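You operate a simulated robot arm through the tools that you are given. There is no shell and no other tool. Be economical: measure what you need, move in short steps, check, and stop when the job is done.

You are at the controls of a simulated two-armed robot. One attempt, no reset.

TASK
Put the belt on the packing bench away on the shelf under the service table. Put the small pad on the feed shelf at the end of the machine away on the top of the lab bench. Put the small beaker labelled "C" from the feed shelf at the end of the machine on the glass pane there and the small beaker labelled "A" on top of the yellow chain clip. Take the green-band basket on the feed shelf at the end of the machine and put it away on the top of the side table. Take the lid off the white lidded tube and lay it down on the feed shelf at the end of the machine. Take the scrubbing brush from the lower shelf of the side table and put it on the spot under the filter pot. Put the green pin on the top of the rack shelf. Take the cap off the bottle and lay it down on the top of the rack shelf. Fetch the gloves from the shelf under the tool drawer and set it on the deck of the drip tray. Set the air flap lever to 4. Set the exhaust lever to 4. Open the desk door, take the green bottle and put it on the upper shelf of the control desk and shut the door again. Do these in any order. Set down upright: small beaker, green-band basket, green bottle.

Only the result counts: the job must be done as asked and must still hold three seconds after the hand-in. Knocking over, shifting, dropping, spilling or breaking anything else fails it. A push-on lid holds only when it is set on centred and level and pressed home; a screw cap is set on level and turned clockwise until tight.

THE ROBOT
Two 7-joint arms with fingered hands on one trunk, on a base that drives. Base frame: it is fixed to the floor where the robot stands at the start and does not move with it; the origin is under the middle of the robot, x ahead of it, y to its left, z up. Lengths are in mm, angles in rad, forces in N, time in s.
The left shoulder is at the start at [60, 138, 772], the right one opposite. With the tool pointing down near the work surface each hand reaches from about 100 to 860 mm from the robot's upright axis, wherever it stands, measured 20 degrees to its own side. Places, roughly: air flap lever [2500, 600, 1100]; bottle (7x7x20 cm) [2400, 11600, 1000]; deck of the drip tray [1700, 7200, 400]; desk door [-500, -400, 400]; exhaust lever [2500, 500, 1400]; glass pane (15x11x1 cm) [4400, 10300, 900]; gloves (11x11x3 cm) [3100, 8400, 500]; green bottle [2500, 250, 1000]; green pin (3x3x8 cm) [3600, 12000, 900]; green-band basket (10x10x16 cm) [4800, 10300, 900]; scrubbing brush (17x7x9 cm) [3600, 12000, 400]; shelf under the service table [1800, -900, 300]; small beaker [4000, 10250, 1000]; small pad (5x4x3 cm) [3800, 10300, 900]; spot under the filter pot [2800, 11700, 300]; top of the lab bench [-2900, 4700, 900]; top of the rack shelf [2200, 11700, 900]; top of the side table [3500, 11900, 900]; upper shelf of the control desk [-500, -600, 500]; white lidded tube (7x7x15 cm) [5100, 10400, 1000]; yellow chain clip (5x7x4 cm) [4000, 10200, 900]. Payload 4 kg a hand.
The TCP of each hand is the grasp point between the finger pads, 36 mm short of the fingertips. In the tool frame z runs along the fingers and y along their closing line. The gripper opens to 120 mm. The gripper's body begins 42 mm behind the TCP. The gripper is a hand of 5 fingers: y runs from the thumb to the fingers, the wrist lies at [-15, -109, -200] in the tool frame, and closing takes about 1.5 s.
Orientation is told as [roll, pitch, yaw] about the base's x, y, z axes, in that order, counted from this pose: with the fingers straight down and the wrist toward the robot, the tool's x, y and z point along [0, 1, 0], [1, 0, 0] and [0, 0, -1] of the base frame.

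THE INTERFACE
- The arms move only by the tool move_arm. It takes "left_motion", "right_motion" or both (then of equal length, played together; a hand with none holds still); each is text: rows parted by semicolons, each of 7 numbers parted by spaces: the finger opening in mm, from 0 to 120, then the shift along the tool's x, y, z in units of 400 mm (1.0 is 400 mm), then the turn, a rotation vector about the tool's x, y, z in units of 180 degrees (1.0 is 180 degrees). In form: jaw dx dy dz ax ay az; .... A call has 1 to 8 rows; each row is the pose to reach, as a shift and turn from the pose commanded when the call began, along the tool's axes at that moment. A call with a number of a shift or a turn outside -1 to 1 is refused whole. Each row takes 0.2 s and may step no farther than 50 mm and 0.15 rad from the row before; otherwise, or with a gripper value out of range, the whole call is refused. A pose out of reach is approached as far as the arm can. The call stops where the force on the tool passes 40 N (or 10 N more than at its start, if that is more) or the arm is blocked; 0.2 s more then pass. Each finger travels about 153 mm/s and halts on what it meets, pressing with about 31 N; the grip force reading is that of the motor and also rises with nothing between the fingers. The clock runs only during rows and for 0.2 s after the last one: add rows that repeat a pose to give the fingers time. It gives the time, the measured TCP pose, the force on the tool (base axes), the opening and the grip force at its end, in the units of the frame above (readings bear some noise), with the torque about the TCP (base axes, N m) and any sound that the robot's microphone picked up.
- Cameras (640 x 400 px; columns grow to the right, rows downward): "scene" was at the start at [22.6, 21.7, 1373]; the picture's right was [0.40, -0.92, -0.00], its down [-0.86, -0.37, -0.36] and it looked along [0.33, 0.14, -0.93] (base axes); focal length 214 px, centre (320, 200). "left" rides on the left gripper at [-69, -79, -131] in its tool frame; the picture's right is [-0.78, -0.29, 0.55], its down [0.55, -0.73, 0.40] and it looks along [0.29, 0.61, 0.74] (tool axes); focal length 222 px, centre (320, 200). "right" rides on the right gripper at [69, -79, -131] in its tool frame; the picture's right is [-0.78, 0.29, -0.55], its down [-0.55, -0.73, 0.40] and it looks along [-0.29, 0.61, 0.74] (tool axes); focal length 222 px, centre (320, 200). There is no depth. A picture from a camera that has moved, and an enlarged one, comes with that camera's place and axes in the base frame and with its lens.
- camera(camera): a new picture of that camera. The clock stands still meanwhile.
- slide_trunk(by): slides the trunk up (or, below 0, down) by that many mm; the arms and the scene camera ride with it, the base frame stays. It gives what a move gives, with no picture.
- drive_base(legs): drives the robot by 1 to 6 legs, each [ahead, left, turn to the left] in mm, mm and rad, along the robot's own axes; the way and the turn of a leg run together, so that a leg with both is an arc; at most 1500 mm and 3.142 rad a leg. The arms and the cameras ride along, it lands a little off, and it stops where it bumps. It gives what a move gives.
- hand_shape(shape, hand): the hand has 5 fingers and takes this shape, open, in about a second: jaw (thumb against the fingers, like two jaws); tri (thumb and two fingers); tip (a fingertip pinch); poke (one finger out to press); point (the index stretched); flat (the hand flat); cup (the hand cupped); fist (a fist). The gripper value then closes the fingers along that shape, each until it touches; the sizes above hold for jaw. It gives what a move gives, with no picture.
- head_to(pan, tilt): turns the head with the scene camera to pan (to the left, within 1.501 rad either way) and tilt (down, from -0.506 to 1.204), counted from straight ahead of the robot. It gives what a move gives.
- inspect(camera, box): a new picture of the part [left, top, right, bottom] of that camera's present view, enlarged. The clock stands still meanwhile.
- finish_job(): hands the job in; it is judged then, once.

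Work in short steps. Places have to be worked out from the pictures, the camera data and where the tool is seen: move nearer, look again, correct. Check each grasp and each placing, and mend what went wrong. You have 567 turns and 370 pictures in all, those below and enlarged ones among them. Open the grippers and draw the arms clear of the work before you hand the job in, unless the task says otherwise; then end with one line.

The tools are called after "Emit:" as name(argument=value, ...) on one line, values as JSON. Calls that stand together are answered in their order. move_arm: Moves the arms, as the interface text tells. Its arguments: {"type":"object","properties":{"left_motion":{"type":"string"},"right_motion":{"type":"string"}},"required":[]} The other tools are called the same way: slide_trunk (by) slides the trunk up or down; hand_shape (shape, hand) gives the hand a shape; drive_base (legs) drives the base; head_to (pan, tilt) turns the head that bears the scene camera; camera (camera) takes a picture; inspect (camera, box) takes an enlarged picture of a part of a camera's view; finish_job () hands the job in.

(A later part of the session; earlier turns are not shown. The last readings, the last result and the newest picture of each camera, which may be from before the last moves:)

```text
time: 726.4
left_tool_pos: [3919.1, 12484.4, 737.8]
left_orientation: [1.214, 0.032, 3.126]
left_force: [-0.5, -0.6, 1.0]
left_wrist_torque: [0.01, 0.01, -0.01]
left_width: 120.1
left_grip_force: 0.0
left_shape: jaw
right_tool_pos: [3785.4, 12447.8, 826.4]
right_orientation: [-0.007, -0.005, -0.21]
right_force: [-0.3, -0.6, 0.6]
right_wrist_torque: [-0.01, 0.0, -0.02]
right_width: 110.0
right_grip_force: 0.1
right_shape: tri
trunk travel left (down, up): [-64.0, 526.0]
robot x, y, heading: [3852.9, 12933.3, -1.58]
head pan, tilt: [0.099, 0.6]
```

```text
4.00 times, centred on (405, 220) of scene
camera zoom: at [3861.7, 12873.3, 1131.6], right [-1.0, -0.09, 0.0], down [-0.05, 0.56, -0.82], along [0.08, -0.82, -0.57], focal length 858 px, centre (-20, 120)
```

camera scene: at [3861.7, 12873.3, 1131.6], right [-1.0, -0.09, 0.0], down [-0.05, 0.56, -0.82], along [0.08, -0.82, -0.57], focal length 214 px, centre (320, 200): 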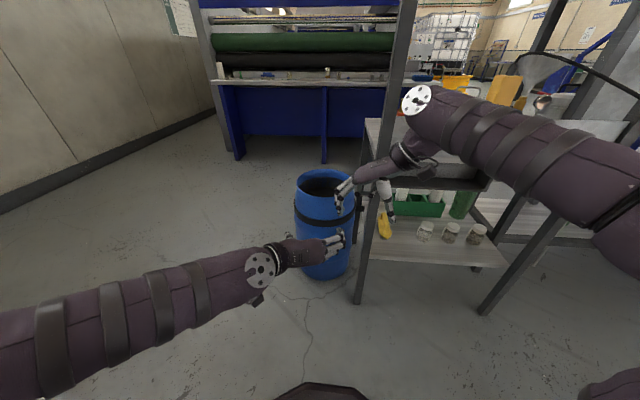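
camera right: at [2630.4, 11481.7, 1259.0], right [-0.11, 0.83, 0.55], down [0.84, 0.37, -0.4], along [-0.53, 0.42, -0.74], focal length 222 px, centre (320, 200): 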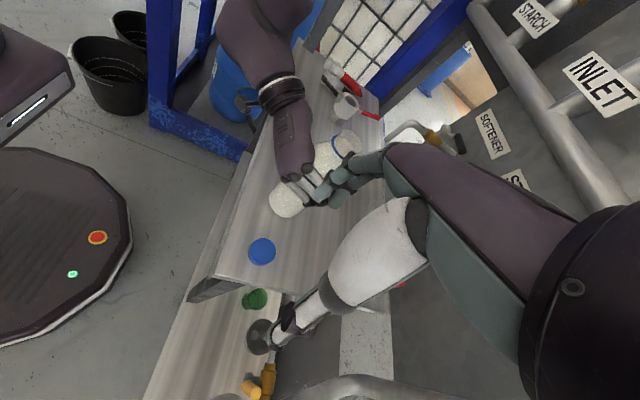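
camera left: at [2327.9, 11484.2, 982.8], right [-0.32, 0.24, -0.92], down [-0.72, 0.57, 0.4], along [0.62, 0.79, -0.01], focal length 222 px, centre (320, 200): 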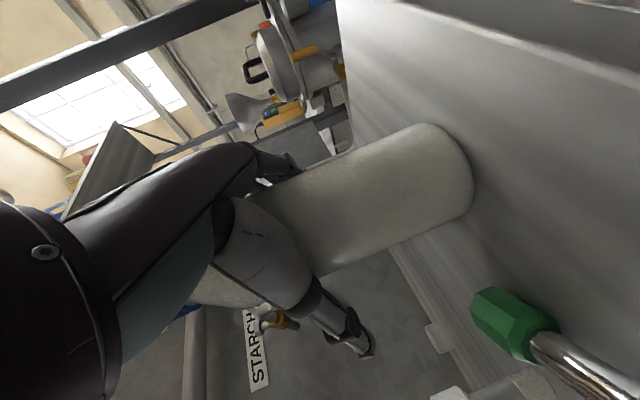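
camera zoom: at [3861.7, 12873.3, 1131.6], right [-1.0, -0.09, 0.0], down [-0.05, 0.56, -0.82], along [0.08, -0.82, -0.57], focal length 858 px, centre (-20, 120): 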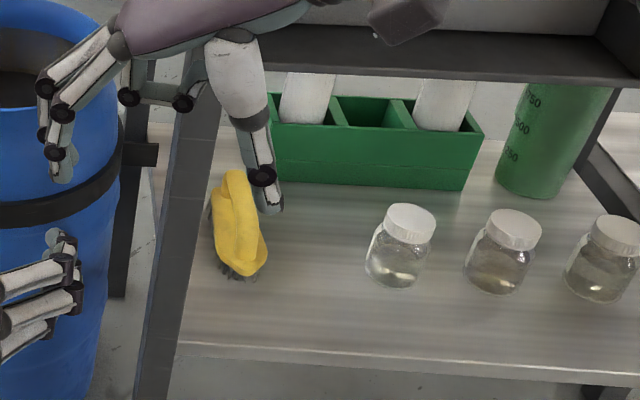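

The brush lies along y, from y≈11860 to 12030, x≈3603, on the shelf z≈303. The right hand suits (its wrist stays clear of the rear post). I set it to jaw, sideways and forward-pointing.

Emit:
hand_shape(hand="right", shape="jaw")

Emit:
move_arm(right_motion="120 0 0 0.05 0 0 -0.035; 120 0 0 0.1 0 0 -0.065; 120 0 0 0.15 0 0 -0.065")

Emit:
move_arm(right_motion="120 0 0 0 0 -0.043 0; 120 0 0 0 0 -0.086 0; 120 0 0 0 0 -0.129 0; 120 0 0 0 0 -0.172 0; 120 0 0 0 0 -0.215 0; 120 0 0 0 0 -0.258 0; 120 0 0 0 0 -0.3 0; 120 0 0 0 0 -0.33 0")

Emit:
slide_trunk(by=-60)

```text
time: 727.3
left_tool_pos: [3917.9, 12484.6, 737.2]
left_orientation: [1.213, 0.033, 3.126]
left_force: [-0.3, 0.3, 0.1]
left_wrist_torque: [-0.02, 0.01, 0.06]
left_width: 119.8
left_grip_force: 0.0
left_shape: jaw
right_tool_pos: [3786.7, 12448.7, 827.0]
right_orientation: [-0.005, -0.006, -0.21]
right_force: [0.3, 0.7, 0.5]
right_wrist_torque: [0.01, 0.01, 0.02]
right_width: 119.7
right_grip_force: 0.0
right_shape: jaw
trunk travel left (down, up): [-64.0, 526.0]
robot x, y, heading: [3850.3, 12927.5, -1.579]
head pan, tilt: [0.099, 0.6]
```

```text
time: 728.1
left_tool_pos: [3919.7, 12483.6, 736.4]
left_orientation: [1.213, 0.034, 3.127]
left_force: [-2.2, 0.4, -5.7]
left_wrist_torque: [0.1, -0.35, -0.11]
left_width: 120.0
left_grip_force: 0.0
left_shape: jaw
right_tool_pos: [3785.3, 12447.8, 766.7]
right_orientation: [-0.007, -0.008, -0.006]
right_force: [0.9, -1.2, 4.8]
right_wrist_torque: [0.01, -0.4, -0.05]
right_width: 119.7
right_grip_force: 0.1
right_shape: jaw
trunk travel left (down, up): [-64.0, 526.0]
robot x, y, heading: [3849.9, 12932.5, -1.577]
head pan, tilt: [0.099, 0.6]
```

```text
time: 729.9
left_tool_pos: [3918.0, 12486.1, 735.1]
left_orientation: [1.206, 0.035, 3.126]
left_force: [-1.6, 4.7, -25.0]
left_wrist_torque: [0.21, -1.76, -0.28]
left_width: 120.0
left_grip_force: 0.1
left_shape: jaw
right_tool_pos: [3786.2, 12445.8, 769.9]
right_orientation: [-1.052, -0.01, -0.012]
right_force: [0.8, -4.8, 25.0]
right_wrist_torque: [0.65, -1.69, -0.29]
right_width: 119.9
right_grip_force: 0.0
right_shape: jaw
trunk travel left (down, up): [-64.0, 526.0]
robot x, y, heading: [3851.8, 12932.6, -1.577]
head pan, tilt: [0.099, 0.6]
```

```text
time: 730.9
left_tool_pos: [3920.1, 12485.9, 675.3]
left_orientation: [1.207, 0.036, 3.125]
left_force: [-0.4, 2.2, -26.7]
left_wrist_torque: [0.37, -1.88, -0.19]
left_width: 119.6
left_grip_force: 0.1
left_shape: jaw
right_tool_pos: [3786.1, 12447.1, 710.0]
right_orientation: [-1.048, -0.01, -0.011]
right_force: [-0.3, -2.6, 27.8]
right_wrist_torque: [0.66, -1.85, -0.14]
right_width: 119.5
right_grip_force: 0.0
right_shape: jaw
trunk travel left (down, up): [-4.0, 586.0]
robot x, y, heading: [3850.9, 12935.3, -1.579]
head pan, tilt: [0.099, 0.6]
```

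The two hands touch; separate them sideways.

Emit:
move_arm(left_motion="120 0.02 -0.08 0 0 0 0; 120 0.05 -0.18 0 0 0 0; 120 0.1 -0.28 0 0 0 0; 120 0.2 -0.33 -0.05 0 0 0; 120 0.3 -0.38 -0.1 0 0 0; 120 0.4 -0.42 -0.12 0 0 0", right_motion="120 0 -0.06 0 0 0 0; 120 0 -0.14 0 0 0 0; 120 0.05 -0.22 0.02 0 0 0; 120 0.12 -0.27 0.06 0 0 0; 120 0.2 -0.3 0.1 0 0 0; 120 0.29 -0.32 0.14 0 0 0")

Emit:
camera(camera="scene")

```text
time: 732.3
left_tool_pos: [4081.3, 12471.5, 849.1]
left_orientation: [1.213, 0.032, 3.127]
left_force: [-0.3, 0.4, -0.9]
left_wrist_torque: [0.02, -0.01, -0.01]
left_width: 120.0
left_grip_force: 0.1
left_shape: jaw
right_tool_pos: [3658.7, 12458.2, 576.6]
right_orientation: [-1.045, -0.004, -0.007]
right_force: [0.5, -0.1, -0.5]
right_wrist_torque: [0.01, -0.02, 0.01]
right_width: 119.7
right_grip_force: 0.1
right_shape: jaw
trunk travel left (down, up): [-4.0, 586.0]
robot x, y, heading: [3852.8, 12930.7, -1.577]
head pan, tilt: [0.099, 0.6]
```

```text
61 pictures are left
camera scene: at [3861.8, 12873.5, 1071.6], right [-1.0, -0.09, 0.0], down [-0.05, 0.56, -0.83], along [0.08, -0.82, -0.56], focal length 214 px, centre (320, 200)
```

scene: 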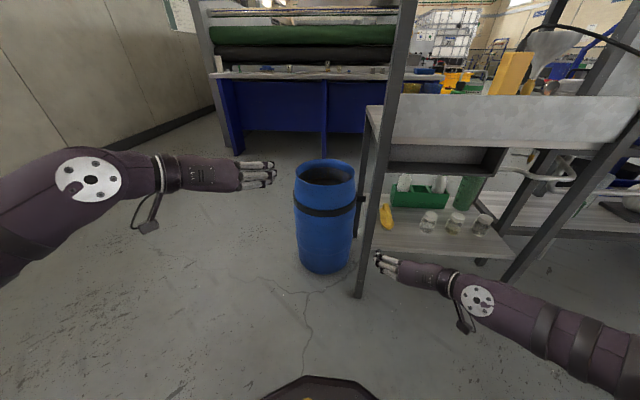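

Lower the right hand, shift 56 right and drive toward the shelf.

Emit:
move_arm(right_motion="120 0.09 0 0.052 0 0 0; 120 0.18 0 0.104 0 0 0; 120 0.281 0 0.163 0 0 0")

Emit:
drive_base(legs=[[0, -56, 0], [330, 0, 0]])

Emit:
camera(camera="right")

Emit:
camera(camera="scene")

```text
time: 733.1
left_tool_pos: [4080.2, 12471.1, 849.7]
left_orientation: [1.214, 0.032, 3.126]
left_force: [0.8, 0.7, -0.7]
left_wrist_torque: [-0.02, 0.03, -0.01]
left_width: 119.9
left_grip_force: 0.0
left_shape: jaw
right_tool_pos: [3660.4, 12459.6, 447.5]
right_orientation: [-1.044, -0.003, -0.008]
right_force: [0.4, 0.1, -0.6]
right_wrist_torque: [0.02, -0.01, -0.01]
right_width: 120.1
right_grip_force: 0.1
right_shape: jaw
trunk travel left (down, up): [-4.0, 586.0]
robot x, y, heading: [3851.6, 12932.2, -1.577]
head pan, tilt: [0.099, 0.6]
```

```text
time: 735.9
left_tool_pos: [4023.6, 12140.0, 849.6]
left_orientation: [1.216, 0.035, 3.131]
left_force: [-0.5, -0.1, 0.4]
left_wrist_torque: [0.0, 0.01, -0.01]
left_width: 120.0
left_grip_force: 0.1
left_shape: jaw
right_tool_pos: [3603.5, 12127.1, 446.7]
right_orientation: [-1.042, -0.008, -0.006]
right_force: [0.0, -0.6, -0.4]
right_wrist_torque: [0.03, -0.02, 0.01]
right_width: 119.8
right_grip_force: 0.1
right_shape: jaw
trunk travel left (down, up): [-4.0, 586.0]
robot x, y, heading: [3796.4, 12602.9, -1.576]
head pan, tilt: [0.099, 0.6]
```

```text
60 pictures are left
camera right: at [3524.8, 12274.8, 453.8], right [0.29, 0.08, 0.96], down [-0.74, -0.62, 0.27], along [0.61, -0.78, -0.12], focal length 222 px, centre (320, 200)
```

right: 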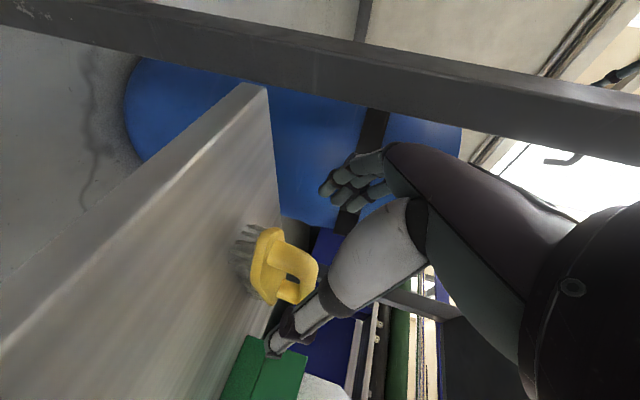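

```text
59 pictures are left
camera scene: at [3803.6, 12541.5, 1071.6], right [-1.0, -0.09, 0.0], down [-0.05, 0.56, -0.83], along [0.08, -0.82, -0.56], focal length 214 px, centre (320, 200)
```

scene: 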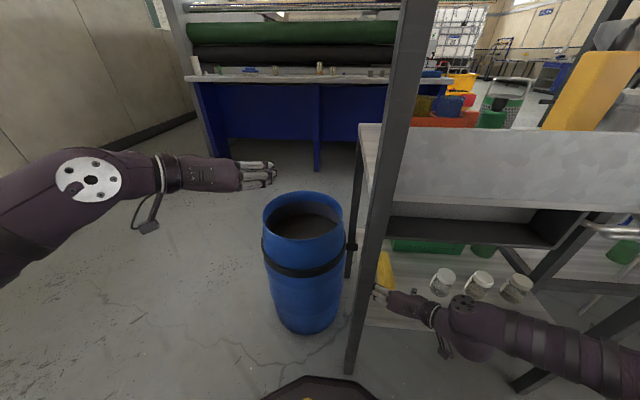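

The brush has a loop handle on top at z≈425, x≈3618, near end y≈12020; shelf z≈350. I advance the open fingers along both sides of the handle.

Emit:
move_arm(right_motion="100 -0.03 0.02 0.08 0 0 0; 90 -0.07 0.0375 0.17 0 0 0; 90 -0.11 0.0375 0.26 0 0 0; 90 -0.143 0.0375 0.33 0 0 0")

Emit:
camera(camera="right")

```text
time: 736.9
left_tool_pos: [4022.2, 12140.0, 849.3]
left_orientation: [1.216, 0.032, 3.128]
left_force: [0.0, 0.9, -0.1]
left_wrist_torque: [-0.04, 0.0, 0.02]
left_width: 120.1
left_grip_force: 0.2
left_shape: jaw
right_tool_pos: [3617.9, 11983.7, 430.6]
right_orientation: [-1.045, -0.007, -0.005]
right_force: [0.1, 0.0, 0.4]
right_wrist_torque: [-0.03, 0.0, 0.0]
right_width: 90.5
right_grip_force: 0.1
right_shape: jaw
trunk travel left (down, up): [-4.0, 586.0]
robot x, y, heading: [3794.6, 12601.6, -1.578]
head pan, tilt: [0.099, 0.6]
```

```text
58 pictures are left
camera right: at [3538.9, 12131.7, 437.4], right [0.29, 0.08, 0.96], down [-0.74, -0.62, 0.27], along [0.61, -0.78, -0.12], focal length 222 px, centre (320, 200)
```

right: 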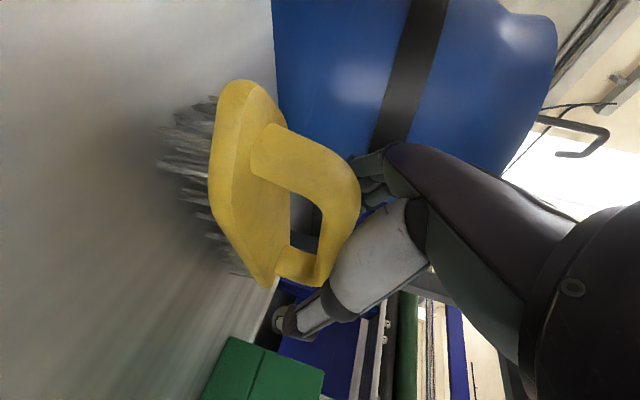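

The handle lies between thumb and fingers. Close.

Emit:
move_arm(right_motion="60 0 0 0 0 0 0; 30 0 0 0 0 0 0; 10 0 0 0 0 0 0; 10 0 0 0 0 0 0; 10 0 0 0 0 0 0")

Emit:
move_arm(right_motion="10 -0.04 0 -0.025 0 0 0; 10 -0.09 0 -0.052 0 0 0; 10 -0.13 0 -0.075 0 0 0")

Emit:
camera(camera="right")

```text
time: 738.1
left_tool_pos: [4023.5, 12140.3, 848.6]
left_orientation: [1.216, 0.034, 3.129]
left_force: [0.8, -0.3, 0.1]
left_wrist_torque: [-0.01, 0.06, 0.0]
left_width: 119.9
left_grip_force: 0.1
left_shape: jaw
right_tool_pos: [3617.4, 11983.3, 430.5]
right_orientation: [-1.043, -0.007, -0.006]
right_force: [-0.7, -0.6, -0.9]
right_wrist_torque: [0.05, 0.0, 0.04]
right_width: 4.6
right_grip_force: 31.3
right_shape: jaw
trunk travel left (down, up): [-4.0, 586.0]
robot x, y, heading: [3797.0, 12600.0, -1.573]
head pan, tilt: [0.099, 0.6]
```

```text
time: 738.9
left_tool_pos: [4024.1, 12140.5, 847.5]
left_orientation: [1.212, 0.033, 3.13]
left_force: [0.2, 0.0, -0.1]
left_wrist_torque: [-0.04, 0.0, -0.01]
left_width: 119.9
left_grip_force: 0.1
left_shape: jaw
right_tool_pos: [3617.1, 11984.1, 491.4]
right_orientation: [-1.041, -0.007, -0.006]
right_force: [-0.1, 0.0, -1.4]
right_wrist_torque: [-0.01, 0.01, 0.01]
right_width: 2.8
right_grip_force: 31.0
right_shape: jaw
trunk travel left (down, up): [-4.0, 586.0]
robot x, y, heading: [3794.0, 12596.0, -1.575]
head pan, tilt: [0.099, 0.6]
```

```text
57 pictures are left
camera right: at [3538.5, 12131.7, 497.2], right [0.28, 0.08, 0.96], down [-0.74, -0.62, 0.27], along [0.61, -0.78, -0.12], focal length 222 px, centre (320, 200)
```

right: 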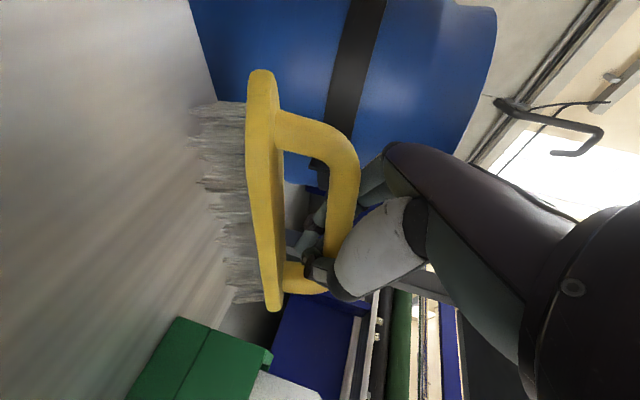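

The brush is held by its handle. Back out, draw it in, and return round the table toward the rack.

Emit:
drive_base(legs=[[-340, 0, 0]])

Emit:
move_arm(right_motion="10 0.04 0 -0.07 0 0 0; 10 0.08 0 -0.145 0 0 0; 10 0.125 0 -0.216 0 0 0")

Emit:
drive_base(legs=[[0, 850, 0], [0, 0, -1.571], [0, 0, -1.571]])

Emit:
camera(camera="right")

```text
time: 741.1
left_tool_pos: [4024.0, 12484.2, 849.2]
left_orientation: [1.213, 0.033, 3.127]
left_force: [0.0, 0.7, 1.0]
left_wrist_torque: [-0.03, 0.01, 0.01]
left_width: 120.0
left_grip_force: 0.0
left_shape: jaw
right_tool_pos: [3617.9, 12328.6, 491.2]
right_orientation: [-1.043, -0.007, -0.007]
right_force: [-0.1, -0.2, -1.7]
right_wrist_torque: [-0.05, -0.03, 0.01]
right_width: 2.5
right_grip_force: 30.8
right_shape: jaw
trunk travel left (down, up): [-4.0, 586.0]
robot x, y, heading: [3795.6, 12947.8, -1.582]
head pan, tilt: [0.099, 0.6]
```

```text
time: 741.9
left_tool_pos: [4024.1, 12484.5, 848.4]
left_orientation: [1.213, 0.032, 3.128]
left_force: [0.0, -0.1, 0.3]
left_wrist_torque: [-0.02, 0.0, -0.02]
left_width: 119.9
left_grip_force: 0.1
left_shape: jaw
right_tool_pos: [3618.0, 12428.1, 491.6]
right_orientation: [-1.044, -0.007, -0.008]
right_force: [-0.5, 0.1, -0.9]
right_wrist_torque: [-0.03, -0.01, -0.01]
right_width: 2.7
right_grip_force: 30.9
right_shape: jaw
trunk travel left (down, up): [-4.0, 586.0]
robot x, y, heading: [3799.3, 12942.4, -1.576]
head pan, tilt: [0.099, 0.6]
```

```text
time: 754.1
left_tool_pos: [4418.9, 13398.6, 848.9]
left_orientation: [1.213, 0.032, -0.013]
left_force: [0.2, 0.6, -0.1]
left_wrist_torque: [-0.01, -0.01, -0.01]
left_width: 119.7
left_grip_force: 0.1
left_shape: jaw
right_tool_pos: [4824.2, 13456.0, 490.6]
right_orientation: [-1.045, -0.006, 3.134]
right_force: [-0.4, -0.3, -0.8]
right_wrist_torque: [0.01, 0.01, -0.02]
right_width: 2.6
right_grip_force: 30.8
right_shape: jaw
trunk travel left (down, up): [-4.0, 586.0]
robot x, y, heading: [4648.8, 12940.3, 1.571]
head pan, tilt: [0.099, 0.6]
```

```text
56 pictures are left
camera right: at [4902.6, 13306.9, 497.7], right [-0.29, -0.08, 0.96], down [0.74, 0.62, 0.27], along [-0.61, 0.78, -0.12], focal length 222 px, centre (320, 200)
```

right: 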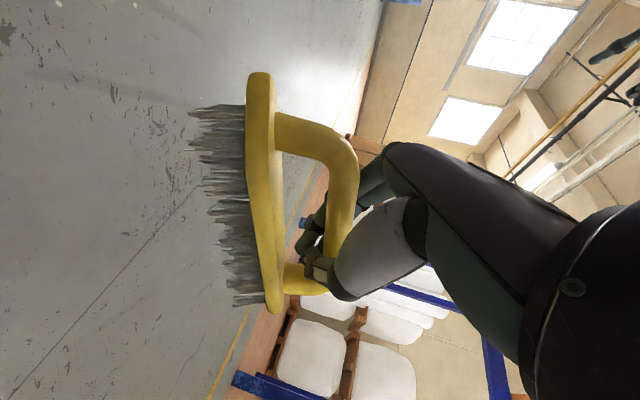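

Held firmly. Drive back into the aisle and left to the rack.

Emit:
drive_base(legs=[[-1050, 0, 0], [-1010, 0, 0], [0, 1000, 0], [0, 1000, 0]])

Emit:
head_to(pan=-0.2, tilt=0.6)

Emit:
camera(camera="scene")

```text
time: 773.9
left_tool_pos: [2407.9, 11352.4, 848.6]
left_orientation: [1.212, 0.034, -0.021]
left_force: [-0.1, -0.6, 0.4]
left_wrist_torque: [0.01, -0.01, -0.03]
left_width: 119.8
left_grip_force: 0.1
left_shape: jaw
right_tool_pos: [2814.5, 11408.2, 490.4]
right_orientation: [-1.045, -0.008, 3.129]
right_force: [0.6, -0.7, -0.6]
right_wrist_torque: [0.04, -0.02, 0.02]
right_width: 2.4
right_grip_force: 30.8
right_shape: jaw
trunk travel left (down, up): [-4.0, 586.0]
robot x, y, heading: [2632.9, 10892.2, 1.562]
head pan, tilt: [0.099, 0.6]
```

```text
time: 774.7
left_tool_pos: [2406.5, 11352.7, 850.0]
left_orientation: [1.213, 0.034, -0.019]
left_force: [0.0, -0.7, 0.7]
left_wrist_torque: [-0.02, -0.01, 0.01]
left_width: 119.9
left_grip_force: 0.1
left_shape: jaw
right_tool_pos: [2813.1, 11407.6, 491.4]
right_orientation: [-1.044, -0.005, 3.13]
right_force: [-2.0, 0.8, -1.5]
right_wrist_torque: [0.03, 0.01, -0.03]
right_width: 2.7
right_grip_force: 31.0
right_shape: jaw
trunk travel left (down, up): [-4.0, 586.0]
robot x, y, heading: [2632.7, 10895.7, 1.558]
head pan, tilt: [-0.201, 0.6]
```

```text
55 pictures are left
camera scene: at [2652.3, 10947.9, 1071.6], right [0.98, -0.21, 0.0], down [-0.12, -0.55, -0.83], along [0.17, 0.81, -0.56], focal length 214 px, centre (320, 200)
```

scene: 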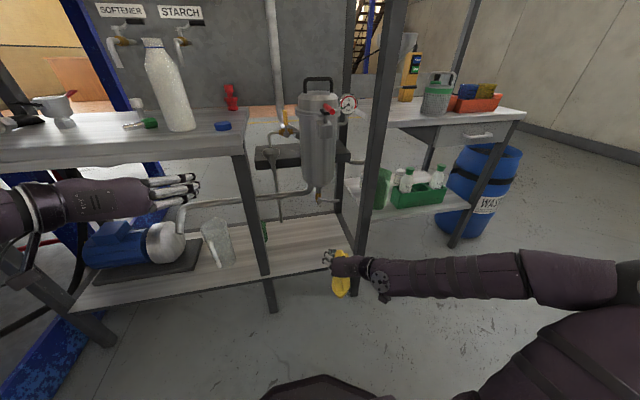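

The pot's axis is ≈[2800, 11700]; the spot lies below it on the shelf (z≈300). I turn the hand 17° so its wrist clears the right post, lower it and drive up.

Emit:
move_arm(right_motion="10 0 0 0 0.03 0 0.017; 10 0 0 0 0.06 0 0.034; 10 0 0 0 0.083 0 0.048")

Emit:
move_arm(right_motion="10 0.06 0.01 0.03 0 0 0; 10 0.12 0.02 0.06 0 0 0; 10 0.167 0.031 0.086 0 0 0")

Emit:
drive_base(legs=[[150, 0, 0.01]])

Emit:
camera(camera="right")

Emit:
camera(camera="scene")

```text
time: 775.5
left_tool_pos: [2406.7, 11352.4, 849.2]
left_orientation: [1.213, 0.032, -0.02]
left_force: [0.4, 0.6, 0.2]
left_wrist_torque: [0.0, 0.0, 0.01]
left_width: 120.1
left_grip_force: 0.1
left_shape: jaw
right_tool_pos: [2813.7, 11406.7, 492.7]
right_orientation: [-1.042, -0.006, 2.825]
right_force: [0.5, 0.4, -1.0]
right_wrist_torque: [0.02, -0.03, 0.01]
right_width: 2.7
right_grip_force: 31.0
right_shape: jaw
trunk travel left (down, up): [-4.0, 586.0]
robot x, y, heading: [2634.7, 10890.2, 1.562]
head pan, tilt: [-0.201, 0.6]
```

```text
time: 776.3
left_tool_pos: [2407.4, 11352.8, 849.4]
left_orientation: [1.213, 0.032, -0.022]
left_force: [0.4, 0.0, 0.3]
left_wrist_torque: [0.0, 0.03, -0.02]
left_width: 120.1
left_grip_force: 0.0
left_shape: jaw
right_tool_pos: [2799.8, 11408.4, 416.5]
right_orientation: [-1.041, -0.006, 2.828]
right_force: [0.8, -0.6, -0.6]
right_wrist_torque: [0.04, 0.03, -0.01]
right_width: 2.4
right_grip_force: 31.1
right_shape: jaw
trunk travel left (down, up): [-4.0, 586.0]
robot x, y, heading: [2633.1, 10892.7, 1.556]
head pan, tilt: [-0.201, 0.6]
```

```text
time: 777.7
left_tool_pos: [2404.0, 11501.6, 848.5]
left_orientation: [1.212, 0.032, -0.011]
left_force: [0.9, -0.4, -2.7]
left_wrist_torque: [-0.05, 0.15, -0.04]
left_width: 119.8
left_grip_force: 0.1
left_shape: jaw
right_tool_pos: [2795.7, 11558.7, 417.9]
right_orientation: [-1.043, -0.005, 2.836]
right_force: [-1.4, -0.3, -1.6]
right_wrist_torque: [0.03, 0.03, 0.01]
right_width: 2.3
right_grip_force: 31.1
right_shape: jaw
trunk travel left (down, up): [-4.0, 586.0]
robot x, y, heading: [2634.3, 11040.7, 1.568]
head pan, tilt: [-0.201, 0.6]
```

```text
54 pictures are left
camera right: at [2827.2, 11393.2, 423.7], right [-0.3, 0.01, 0.96], down [0.89, 0.37, 0.27], along [-0.35, 0.93, -0.12], focal length 222 px, centre (320, 200)
```

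right: 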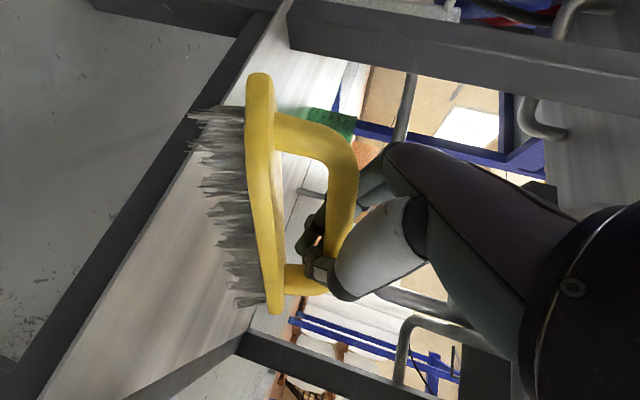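

```text
53 pictures are left
camera scene: at [2652.9, 11097.6, 1071.5], right [0.98, -0.2, 0.0], down [-0.11, -0.55, -0.82], along [0.17, 0.81, -0.57], focal length 214 px, centre (320, 200)
```

scene: 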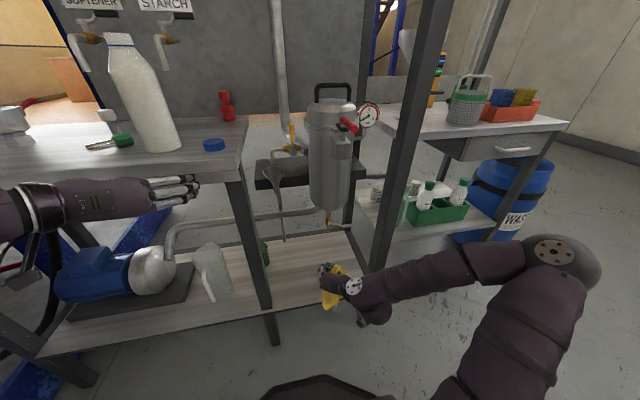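

The left hand is brushing the rack's edge; pull it back. Then move the brush further in with the arm.

Emit:
move_arm(left_motion="120 0 0 -0.08 0 0 0; 120 0 0 -0.18 0 0 0; 120 0 0 -0.28 0 0 0; 120 0 0 -0.36 0 0 0")

Emit:
drive_base(legs=[[80, -5, 0]])

Emit:
move_arm(right_motion="10 -0.04 0.024 0.067 0 0 0; 10 -0.08 0.048 0.133 0 0 0; 10 -0.1 0.062 0.175 0 0 0")

Emit:
camera(camera="scene")

```text
time: 778.7
left_tool_pos: [2405.9, 11365.5, 898.1]
left_orientation: [1.211, 0.035, -0.011]
left_force: [1.1, 1.1, -0.7]
left_wrist_torque: [-0.03, -0.02, 0.02]
left_width: 120.0
left_grip_force: 0.0
left_shape: jaw
right_tool_pos: [2795.7, 11559.3, 417.0]
right_orientation: [-1.041, -0.006, 2.838]
right_force: [-0.4, -0.5, -1.8]
right_wrist_torque: [0.05, 0.01, 0.01]
right_width: 2.6
right_grip_force: 31.5
right_shape: jaw
trunk travel left (down, up): [-4.0, 586.0]
robot x, y, heading: [2632.5, 11038.6, 1.568]
head pan, tilt: [-0.201, 0.6]
```

```text
time: 779.8
left_tool_pos: [2410.8, 11444.7, 899.6]
left_orientation: [1.214, 0.032, -0.012]
left_force: [-0.9, 0.0, -0.1]
left_wrist_torque: [-0.02, -0.01, 0.02]
left_width: 119.9
left_grip_force: 0.0
left_shape: jaw
right_tool_pos: [2802.9, 11637.4, 416.9]
right_orientation: [-1.042, -0.005, 2.836]
right_force: [-0.7, 0.3, -2.2]
right_wrist_torque: [0.03, 0.01, -0.01]
right_width: 2.4
right_grip_force: 30.9
right_shape: jaw
trunk travel left (down, up): [-4.0, 586.0]
robot x, y, heading: [2640.9, 11117.6, 1.568]
head pan, tilt: [-0.201, 0.6]
```

```text
time: 780.5
left_tool_pos: [2410.7, 11444.6, 901.5]
left_orientation: [1.213, 0.032, -0.013]
left_force: [-1.1, -0.5, 0.2]
left_wrist_torque: [-0.01, -0.03, 0.01]
left_width: 119.8
left_grip_force: 0.0
left_shape: jaw
right_tool_pos: [2802.7, 11722.0, 414.5]
right_orientation: [-1.043, -0.005, 2.836]
right_force: [0.6, -0.1, -2.0]
right_wrist_torque: [0.02, 0.01, 0.01]
right_width: 2.6
right_grip_force: 31.3
right_shape: jaw
trunk travel left (down, up): [-4.0, 586.0]
robot x, y, heading: [2640.0, 11118.6, 1.566]
head pan, tilt: [-0.201, 0.6]
```

```text
52 pictures are left
camera scene: at [2658.2, 11176.4, 1071.6], right [0.98, -0.2, 0.0], down [-0.11, -0.55, -0.83], along [0.17, 0.81, -0.56], focal length 214 px, centre (320, 200)
```

scene: 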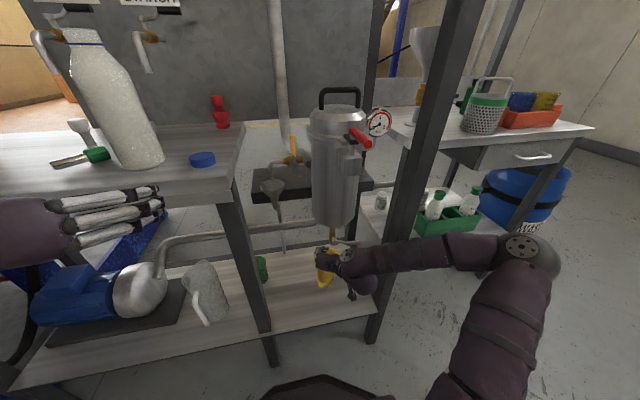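

The brush is under the pot. Lower it onto the shelf in small steps.

Emit:
move_arm(right_motion="10 0.03 0 0.0174 0 0 0; 10 0.06 0 0.035 0 0 0; 10 0.07 0 0.041 0 0 0; 10 0.08 0 0.046 0 0 0; 10 0.09 0 0.052 0 0 0; 10 0.1 0 0.058 0 0 0; 10 0.11 0 0.064 0 0 0")

```text
time: 782.1
left_tool_pos: [2410.5, 11443.3, 900.3]
left_orientation: [1.214, 0.033, -0.011]
left_force: [0.1, 0.1, 1.1]
left_wrist_torque: [0.03, 0.05, 0.0]
left_width: 119.8
left_grip_force: 0.1
left_shape: jaw
right_tool_pos: [2800.9, 11722.9, 368.6]
right_orientation: [-1.048, -0.006, 2.838]
right_force: [-1.2, 1.6, 15.0]
right_wrist_torque: [-0.19, 0.32, -0.17]
right_width: 2.7
right_grip_force: 30.6
right_shape: jaw
trunk travel left (down, up): [-4.0, 586.0]
robot x, y, heading: [2644.8, 11118.8, 1.564]
head pan, tilt: [-0.201, 0.6]
```

Contact (15 N). Release and withdraw backward-up.

Emit:
move_arm(right_motion="10 -0.01 0 -0.006 0 0 0; 25 -0.01 0 -0.006 0 0 0; 50 -0.01 0 -0.006 0 0 0; 70 -0.01 0 -0.006 0 0 0; 70 -0.02 0 -0.08 0 0 0; 70 -0.03 0 -0.17 0 0 0; 70 -0.03 0 -0.26 0 0 0; 70 -0.03 0 -0.35 0 0 0")

Emit:
drive_base(legs=[[-250, 0, 0]])

Emit:
camera(camera="scene")

```text
time: 784.0
left_tool_pos: [2411.1, 11446.8, 899.3]
left_orientation: [1.21, 0.032, -0.011]
left_force: [-0.1, 0.3, -0.4]
left_wrist_torque: [0.0, 0.02, 0.0]
left_width: 120.0
left_grip_force: 0.0
left_shape: jaw
right_tool_pos: [2769.2, 11612.4, 444.8]
right_orientation: [-1.036, -0.003, 2.835]
right_force: [-1.5, -0.1, -1.1]
right_wrist_torque: [0.04, -0.06, -0.06]
right_width: 69.6
right_grip_force: 0.1
right_shape: jaw
trunk travel left (down, up): [-4.0, 586.0]
robot x, y, heading: [2639.2, 11119.5, 1.567]
head pan, tilt: [-0.201, 0.6]
```

```text
time: 785.8
left_tool_pos: [2410.5, 11196.0, 898.6]
left_orientation: [1.215, 0.032, -0.013]
left_force: [0.5, -0.1, -0.7]
left_wrist_torque: [0.01, 0.03, 0.0]
left_width: 119.9
left_grip_force: 0.0
left_shape: jaw
right_tool_pos: [2768.1, 11365.4, 445.6]
right_orientation: [-1.04, -0.006, 2.836]
right_force: [-0.3, 0.2, -0.4]
right_wrist_torque: [0.02, -0.03, -0.01]
right_width: 69.9
right_grip_force: 0.1
right_shape: jaw
trunk travel left (down, up): [-4.0, 586.0]
robot x, y, heading: [2635.3, 10873.5, 1.568]
head pan, tilt: [-0.201, 0.6]
```

```text
51 pictures are left
camera scene: at [2657.3, 10928.5, 1071.6], right [0.98, -0.2, 0.0], down [-0.12, -0.55, -0.83], along [0.17, 0.81, -0.56], focal length 214 px, centre (320, 200)
```

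scene: 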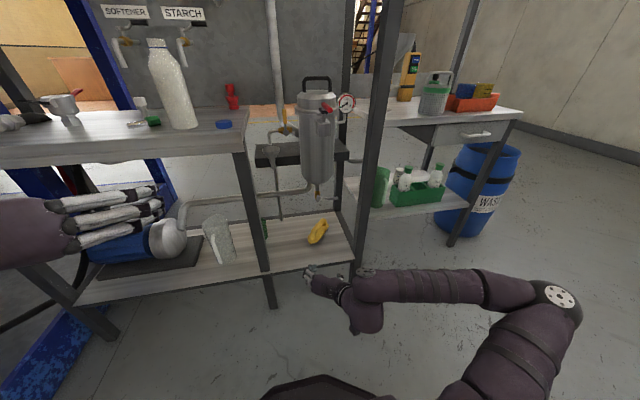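

The brush lies under the filter pot. Last: the small pad to the lab bench. Raise the trunk, return the right hand to pointing down.

Emit:
slide_trunk(by=400)

Emit:
move_arm(right_motion="70 -0.05 0 -0.04 0 0.043 0; 80 -0.1 0 -0.08 0 0.086 0; 90 -0.15 0 -0.12 0 0.129 0; 100 -0.2 0 -0.16 0 0.172 0; 100 -0.25 0 -0.2 0 0.215 0; 100 -0.3 0 -0.22 0 0.258 0; 100 -0.35 0 -0.22 0 0.3 0; 100 -0.4 0 -0.22 0 0.33 0")

Emit:
move_arm(right_motion="100 0 0 -0.03 0 0 0.047; 100 0 0 -0.06 0 0 0.094; 100 0 0 -0.09 0 0 0.141; 100 0 0 -0.1 0 0 0.188; 100 0 0 -0.1 0 0 0.235; 100 0 0 -0.1 0 0 0.282; 100 0 0 -0.1 0 0 0.329; 100 0 0 -0.1 0 0 0.376")

Emit:
drive_base(legs=[[-40, 190, 0], [0, 0, 1.57], [0, 0, 1.57]])

```text
time: 789.6
left_tool_pos: [2409.5, 11196.6, 1299.5]
left_orientation: [1.214, 0.033, -0.012]
left_force: [1.0, -0.2, 0.2]
left_wrist_torque: [-0.04, -0.07, -0.01]
left_width: 119.8
left_grip_force: 0.1
left_shape: jaw
right_tool_pos: [2767.1, 11364.4, 846.7]
right_orientation: [-1.038, -0.006, 2.837]
right_force: [-0.6, -1.1, 1.1]
right_wrist_torque: [0.05, 0.0, 0.01]
right_width: 69.7
right_grip_force: 0.0
right_shape: jaw
trunk travel left (down, up): [-404.0, 186.0]
robot x, y, heading: [2637.0, 10872.0, 1.566]
head pan, tilt: [-0.201, 0.6]
```

```text
time: 791.4
left_tool_pos: [2409.5, 11197.3, 1299.2]
left_orientation: [1.212, 0.033, -0.013]
left_force: [0.0, -0.2, 0.2]
left_wrist_torque: [0.02, 0.02, 0.0]
left_width: 119.9
left_grip_force: 0.0
left_shape: jaw
right_tool_pos: [2770.9, 11369.3, 1029.6]
right_orientation: [0.0, -0.004, 2.836]
right_force: [0.2, 0.7, 0.4]
right_wrist_torque: [0.01, 0.01, 0.02]
right_width: 99.9
right_grip_force: 0.0
right_shape: jaw
right hand out of reach, approached as far as the arm can: row 3
trunk travel left (down, up): [-404.0, 186.0]
robot x, y, heading: [2638.1, 10869.1, 1.565]
head pan, tilt: [-0.201, 0.6]
```

```text
time: 793.2
left_tool_pos: [2410.3, 11197.5, 1299.6]
left_orientation: [1.214, 0.032, -0.011]
left_force: [0.3, 1.1, 0.0]
left_wrist_torque: [0.03, -0.03, -0.02]
left_width: 119.8
left_grip_force: 0.0
left_shape: jaw
right_tool_pos: [2770.0, 11369.9, 1069.7]
right_orientation: [0.003, -0.004, 1.654]
right_force: [-0.8, -0.2, -0.6]
right_wrist_torque: [-0.01, 0.01, 0.01]
right_width: 99.7
right_grip_force: 0.1
right_shape: jaw
trunk travel left (down, up): [-404.0, 186.0]
robot x, y, heading: [2637.1, 10872.7, 1.566]
head pan, tilt: [-0.201, 0.6]
```

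```text
time: 802.4
left_tool_pos: [2678.0, 10510.5, 1299.9]
left_orientation: [1.212, 0.032, 3.135]
left_force: [0.0, -0.1, -0.3]
left_wrist_torque: [0.0, -0.01, 0.02]
left_width: 119.8
left_grip_force: 0.1
left_shape: jaw
right_tool_pos: [2317.6, 10336.4, 1069.7]
right_orientation: [0.003, -0.004, -1.478]
right_force: [-0.3, -0.3, -0.1]
right_wrist_torque: [-0.02, -0.01, 0.01]
right_width: 99.7
right_grip_force: 0.0
right_shape: jaw
trunk travel left (down, up): [-404.0, 186.0]
robot x, y, heading: [2444.4, 10833.5, -1.566]
head pan, tilt: [-0.201, 0.6]
```

Now along the feed shelf to the pad.

Emit:
drive_base(legs=[[-140, 0, 0], [0, 1000, 0], [0, 488, 0]])

Emit:
move_arm(right_motion="80 0 0.06 0 0 0 0.015; 70 0 0.12 0 0 0 0.028; 70 0 0.18 0 0 0 0.028")

Emit:
camera(camera="right")

```text
time: 811.0
left_tool_pos: [4159.4, 10641.1, 1299.6]
left_orientation: [1.214, 0.033, 3.124]
left_force: [0.3, -0.6, -1.0]
left_wrist_torque: [-0.04, 0.01, -0.01]
left_width: 120.0
left_grip_force: 0.2
left_shape: jaw
right_tool_pos: [3798.0, 10469.9, 1068.0]
right_orientation: [0.004, -0.003, -1.492]
right_force: [-0.1, -0.6, 1.0]
right_wrist_torque: [-0.01, -0.02, -0.01]
right_width: 100.0
right_grip_force: 0.0
right_shape: jaw
trunk travel left (down, up): [-404.0, 186.0]
robot x, y, heading: [3929.4, 10969.5, -1.579]
head pan, tilt: [-0.201, 0.6]
```

```text
time: 811.8
left_tool_pos: [4158.2, 10639.6, 1299.3]
left_orientation: [1.212, 0.033, 3.122]
left_force: [0.4, -0.8, -0.6]
left_wrist_torque: [0.02, 0.02, -0.02]
left_width: 119.5
left_grip_force: 0.0
left_shape: jaw
right_tool_pos: [3803.6, 10397.0, 1068.1]
right_orientation: [0.003, -0.003, -1.581]
right_force: [0.0, -0.4, -0.5]
right_wrist_torque: [-0.01, 0.01, -0.01]
right_width: 70.2
right_grip_force: 0.0
right_shape: jaw
trunk travel left (down, up): [-404.0, 186.0]
robot x, y, heading: [3933.1, 10967.9, -1.579]
head pan, tilt: [-0.201, 0.6]
```

```text
50 pictures are left
camera right: at [3872.8, 10476.5, 1201.0], right [-0.79, -0.28, 0.55], down [-0.54, 0.74, -0.4], along [-0.29, -0.61, -0.74], focal length 222 px, centre (320, 200)
```

right: 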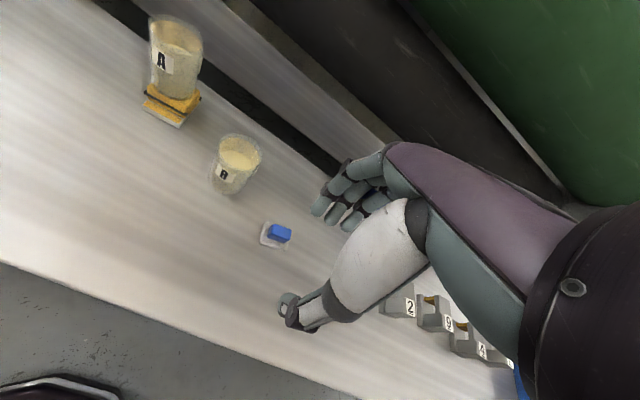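

Pad at ≈[3802, 10336]. Descend on it with the opening at 90 and close low.

Emit:
move_arm(right_motion="90 -0.003 0.08 0 0 0 0; 90 -0.003 0.153 0.05 0 0 0; 90 -0.003 0.153 0.15 0 0 0; 90 -0.003 0.153 0.24 0 0 0; 90 -0.003 0.153 0.29 0 0 0; 90 -0.003 0.153 0.318 0 0 0")

Emit:
camera(camera="right")

```text
time: 813.2
left_tool_pos: [4158.6, 10642.1, 1299.7]
left_orientation: [1.213, 0.032, 3.122]
left_force: [-0.8, -0.4, 0.7]
left_wrist_torque: [0.01, -0.01, 0.03]
left_width: 119.8
left_grip_force: 0.0
left_shape: jaw
right_tool_pos: [3800.1, 10338.2, 941.5]
right_orientation: [0.004, -0.004, -1.582]
right_force: [0.2, 0.3, -0.8]
right_wrist_torque: [-0.01, 0.01, -0.01]
right_width: 89.8
right_grip_force: 0.0
right_shape: jaw
trunk travel left (down, up): [-404.0, 186.0]
robot x, y, heading: [3932.1, 10970.0, -1.584]
head pan, tilt: [-0.201, 0.6]
```

```text
49 pictures are left
camera right: at [3870.6, 10415.4, 1073.7], right [-0.79, -0.28, 0.55], down [-0.54, 0.74, -0.4], along [-0.29, -0.61, -0.74], focal length 222 px, centre (320, 200)
```

right: 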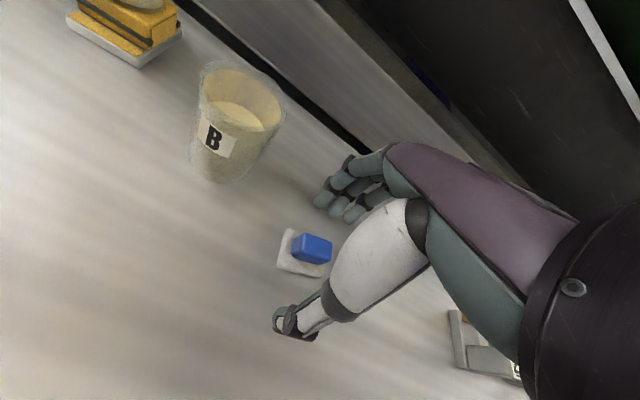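

Centred. Close and lift.

Emit:
move_arm(right_motion="60 0 0 0.004 0 0 0; 40 0 0 0.004 0 0 0; 20 0 0 0.004 0 0 0; 10 0 0 0.004 0 0 0; 10 0 0 0.004 0 0 0")

Emit:
move_arm(right_motion="10 0 0 -0.06 0 0 0; 10 0 0 -0.15 0 0 0; 10 0 0 -0.25 0 0 0; 10 0 0 -0.35 0 0 0; 10 0 -0.1 -0.4 0 0 0; 10 0 -0.2 -0.42 0 0 0; 10 0 -0.3 -0.42 0 0 0; 10 0 -0.4 -0.42 0 0 0")

Emit:
camera(camera="right")

```text
time: 814.4
left_tool_pos: [4159.3, 10641.1, 1299.5]
left_orientation: [1.213, 0.033, 3.125]
left_force: [0.8, 0.0, -0.4]
left_wrist_torque: [0.01, -0.01, -0.03]
left_width: 119.8
left_grip_force: 0.0
left_shape: jaw
right_tool_pos: [3801.7, 10336.4, 943.1]
right_orientation: [0.005, -0.007, -1.582]
right_force: [-0.9, -1.8, 18.1]
right_wrist_torque: [-0.16, -0.01, -0.01]
right_width: 22.8
right_grip_force: 31.2
right_shape: jaw
trunk travel left (down, up): [-404.0, 186.0]
robot x, y, heading: [3929.0, 10967.0, -1.582]
head pan, tilt: [-0.201, 0.6]
```

```text
time: 816.2
left_tool_pos: [4157.7, 10642.4, 1298.8]
left_orientation: [1.212, 0.032, 3.122]
left_force: [0.8, -0.2, 1.3]
left_wrist_torque: [0.02, -0.02, 0.0]
left_width: 119.9
left_grip_force: 0.1
left_shape: jaw
right_tool_pos: [3801.6, 10499.6, 1108.3]
right_orientation: [0.004, -0.003, -1.581]
right_force: [-0.5, 0.0, -1.0]
right_wrist_torque: [-0.05, -0.02, 0.0]
right_width: 21.5
right_grip_force: 31.1
right_shape: jaw
trunk travel left (down, up): [-404.0, 186.0]
robot x, y, heading: [3928.1, 10965.5, -1.582]
head pan, tilt: [-0.201, 0.6]
```

```text
48 pictures are left
camera right: at [3871.9, 10578.3, 1240.1], right [-0.79, -0.28, 0.55], down [-0.54, 0.74, -0.4], along [-0.29, -0.61, -0.73], focal length 222 px, centre (320, 200)
```

right: 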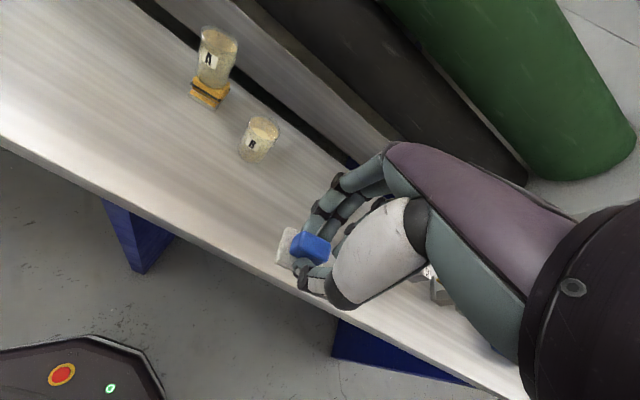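

The pad is held. Now the long drive to the lab bench: back out along the aisle the way I came.

Emit:
drive_base(legs=[[0, -1480, 0.012], [130, 0, 0], [300, -380, 0], [700, 0, 0]])

Emit:
drive_base(legs=[[1350, 0, 0], [0, -1400, 0], [0, -1350, 0]])

Emit:
head_to(pan=-0.5, tilt=0.25)

Emit:
camera(camera="scene")

```text
time: 830.4
left_tool_pos: [2314.8, 9516.2, 1298.5]
left_orientation: [1.213, 0.033, -3.135]
left_force: [0.1, 0.2, 0.0]
left_wrist_torque: [0.0, -0.04, 0.0]
left_width: 119.7
left_grip_force: 0.0
left_shape: jaw
right_tool_pos: [1962.3, 9365.3, 1107.4]
right_orientation: [0.005, -0.005, -1.557]
right_force: [-0.3, -0.6, -0.5]
right_wrist_torque: [0.0, -0.03, 0.04]
right_width: 21.5
right_grip_force: 30.5
right_shape: jaw
trunk travel left (down, up): [-404.0, 186.0]
robot x, y, heading: [2077.2, 9835.4, -1.554]
head pan, tilt: [-0.201, 0.6]
```

```text
time: 850.0
left_tool_pos: [-406.2, 8121.8, 1299.6]
left_orientation: [1.213, 0.031, -3.135]
left_force: [-0.4, -0.3, 0.4]
left_wrist_torque: [0.0, 0.0, 0.02]
left_width: 119.9
left_grip_force: 0.0
left_shape: jaw
right_tool_pos: [-758.8, 7970.0, 1108.1]
right_orientation: [0.002, -0.003, -1.557]
right_force: [-0.2, 0.4, -0.6]
right_wrist_torque: [0.03, 0.0, 0.02]
right_width: 21.4
right_grip_force: 31.2
right_shape: jaw
trunk travel left (down, up): [-404.0, 186.0]
robot x, y, heading: [-639.4, 8444.7, -1.565]
head pan, tilt: [-0.201, 0.6]
```

```text
time: 850.9
left_tool_pos: [-406.8, 8121.1, 1298.8]
left_orientation: [1.211, 0.033, -3.136]
left_force: [0.4, -0.5, 0.1]
left_wrist_torque: [0.0, -0.01, 0.02]
left_width: 120.0
left_grip_force: 0.0
left_shape: jaw
right_tool_pos: [-760.4, 7971.5, 1107.2]
right_orientation: [0.004, -0.002, -1.557]
right_force: [1.0, -0.1, -0.6]
right_wrist_torque: [-0.02, 0.0, 0.01]
right_width: 21.4
right_grip_force: 31.7
right_shape: jaw
trunk travel left (down, up): [-404.0, 186.0]
robot x, y, heading: [-638.8, 8442.4, -1.56]
head pan, tilt: [-0.499, 0.25]
```

```text
47 pictures are left
camera scene: at [-683.5, 8388.6, 1503.7], right [-0.88, 0.47, 0.0], down [0.12, 0.22, -0.97], along [-0.45, -0.86, -0.25], focal length 214 px, centre (320, 200)
```

scene: 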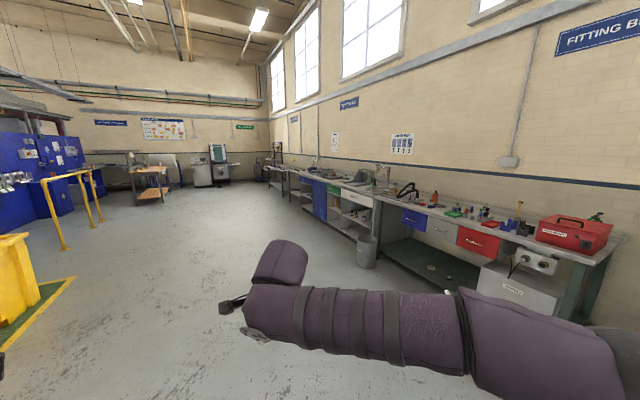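

The lab bench is further along the left wall. Drive on to y≈4700, turn to face it and approach.

Emit:
drive_base(legs=[[1500, 0, 0], [1500, 0, 0], [720, 0, 0], [0, 0, -1.575], [850, 0, 0]])

Emit:
head_to(pan=0, tilt=0.4)

Emit:
camera(camera="scene")

```text
time: 876.8
left_tool_pos: [-1767.9, 4491.3, 1298.6]
left_orientation: [1.213, 0.033, 1.569]
left_force: [-0.6, -0.1, 0.4]
left_wrist_torque: [0.0, 0.02, 0.01]
left_width: 119.8
left_grip_force: 0.1
left_shape: jaw
right_tool_pos: [-1915.8, 4844.9, 1107.7]
right_orientation: [0.002, -0.002, -3.135]
right_force: [0.6, 0.5, 0.1]
right_wrist_torque: [0.0, -0.01, -0.01]
right_width: 21.4
right_grip_force: 30.6
right_shape: jaw
trunk travel left (down, up): [-404.0, 186.0]
robot x, y, heading: [-1443.8, 4718.2, -3.137]
head pan, tilt: [-0.499, 0.25]
```

```text
time: 877.7
left_tool_pos: [-1768.1, 4490.3, 1298.3]
left_orientation: [1.214, 0.033, 1.57]
left_force: [-0.5, 0.9, -0.3]
left_wrist_torque: [0.0, -0.02, -0.02]
left_width: 120.0
left_grip_force: 0.1
left_shape: jaw
right_tool_pos: [-1916.0, 4845.3, 1108.7]
right_orientation: [0.003, -0.004, -3.135]
right_force: [-0.7, 0.1, -0.5]
right_wrist_torque: [0.02, -0.02, 0.0]
right_width: 21.5
right_grip_force: 31.3
right_shape: jaw
trunk travel left (down, up): [-404.0, 186.0]
robot x, y, heading: [-1447.4, 4721.6, -3.138]
head pan, tilt: [0.0, 0.4]
```

```text
46 pictures are left
camera scene: at [-1506.7, 4721.8, 1489.8], right [-0.01, 1.0, 0.0], down [0.39, 0.0, -0.92], along [-0.92, -0.01, -0.39], focal length 214 px, centre (320, 200)
```

scene: 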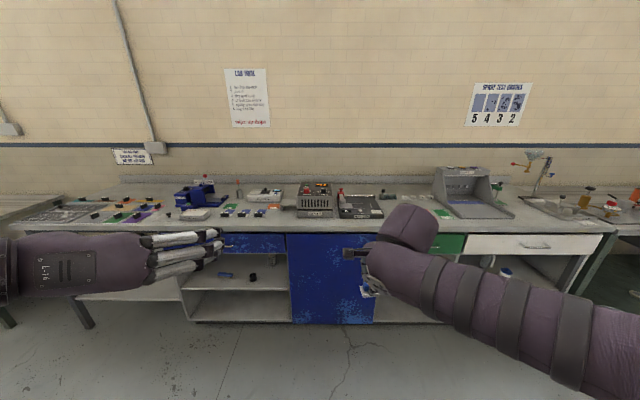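

Zoom in on the bench top to find a free spot.

Emit:
inspect(camera="scene", box=[160, 160, 400, 260])

Emit:
inspect(camera="scene", box=[380, 140, 640, 260])

```text
2.67 times, centred on (280, 210) of scene
camera zoom: at [-1506.7, 4721.8, 1489.8], right [-0.01, 1.0, 0.0], down [0.39, 0.0, -0.92], along [-0.92, -0.01, -0.39], focal length 572 px, centre (427, 173)
```

zoom: 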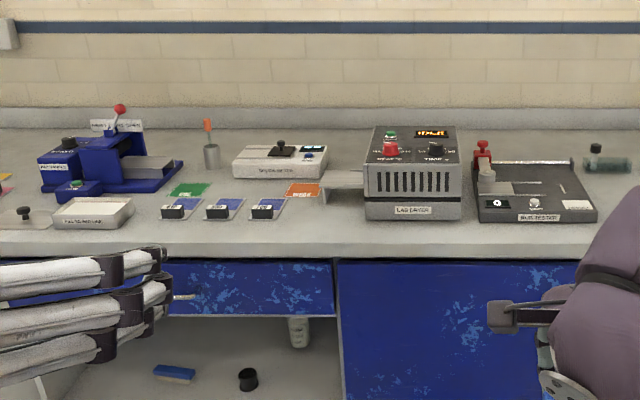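

```text
2.46 times, centred on (510, 200) of scene
camera zoom: at [-1506.7, 4721.8, 1489.8], right [-0.01, 1.0, 0.0], down [0.39, 0.0, -0.92], along [-0.92, -0.01, -0.39], focal length 528 px, centre (-148, 200)
```

zoom: 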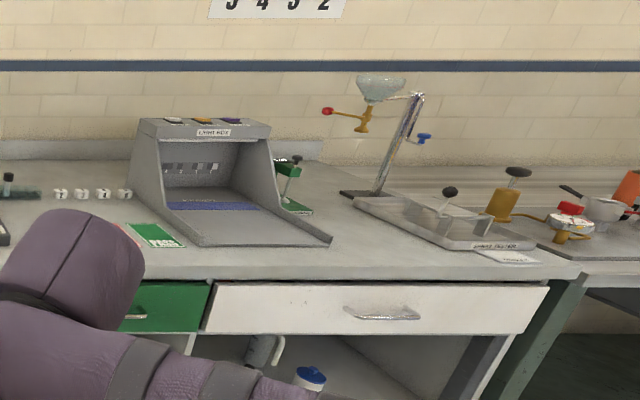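

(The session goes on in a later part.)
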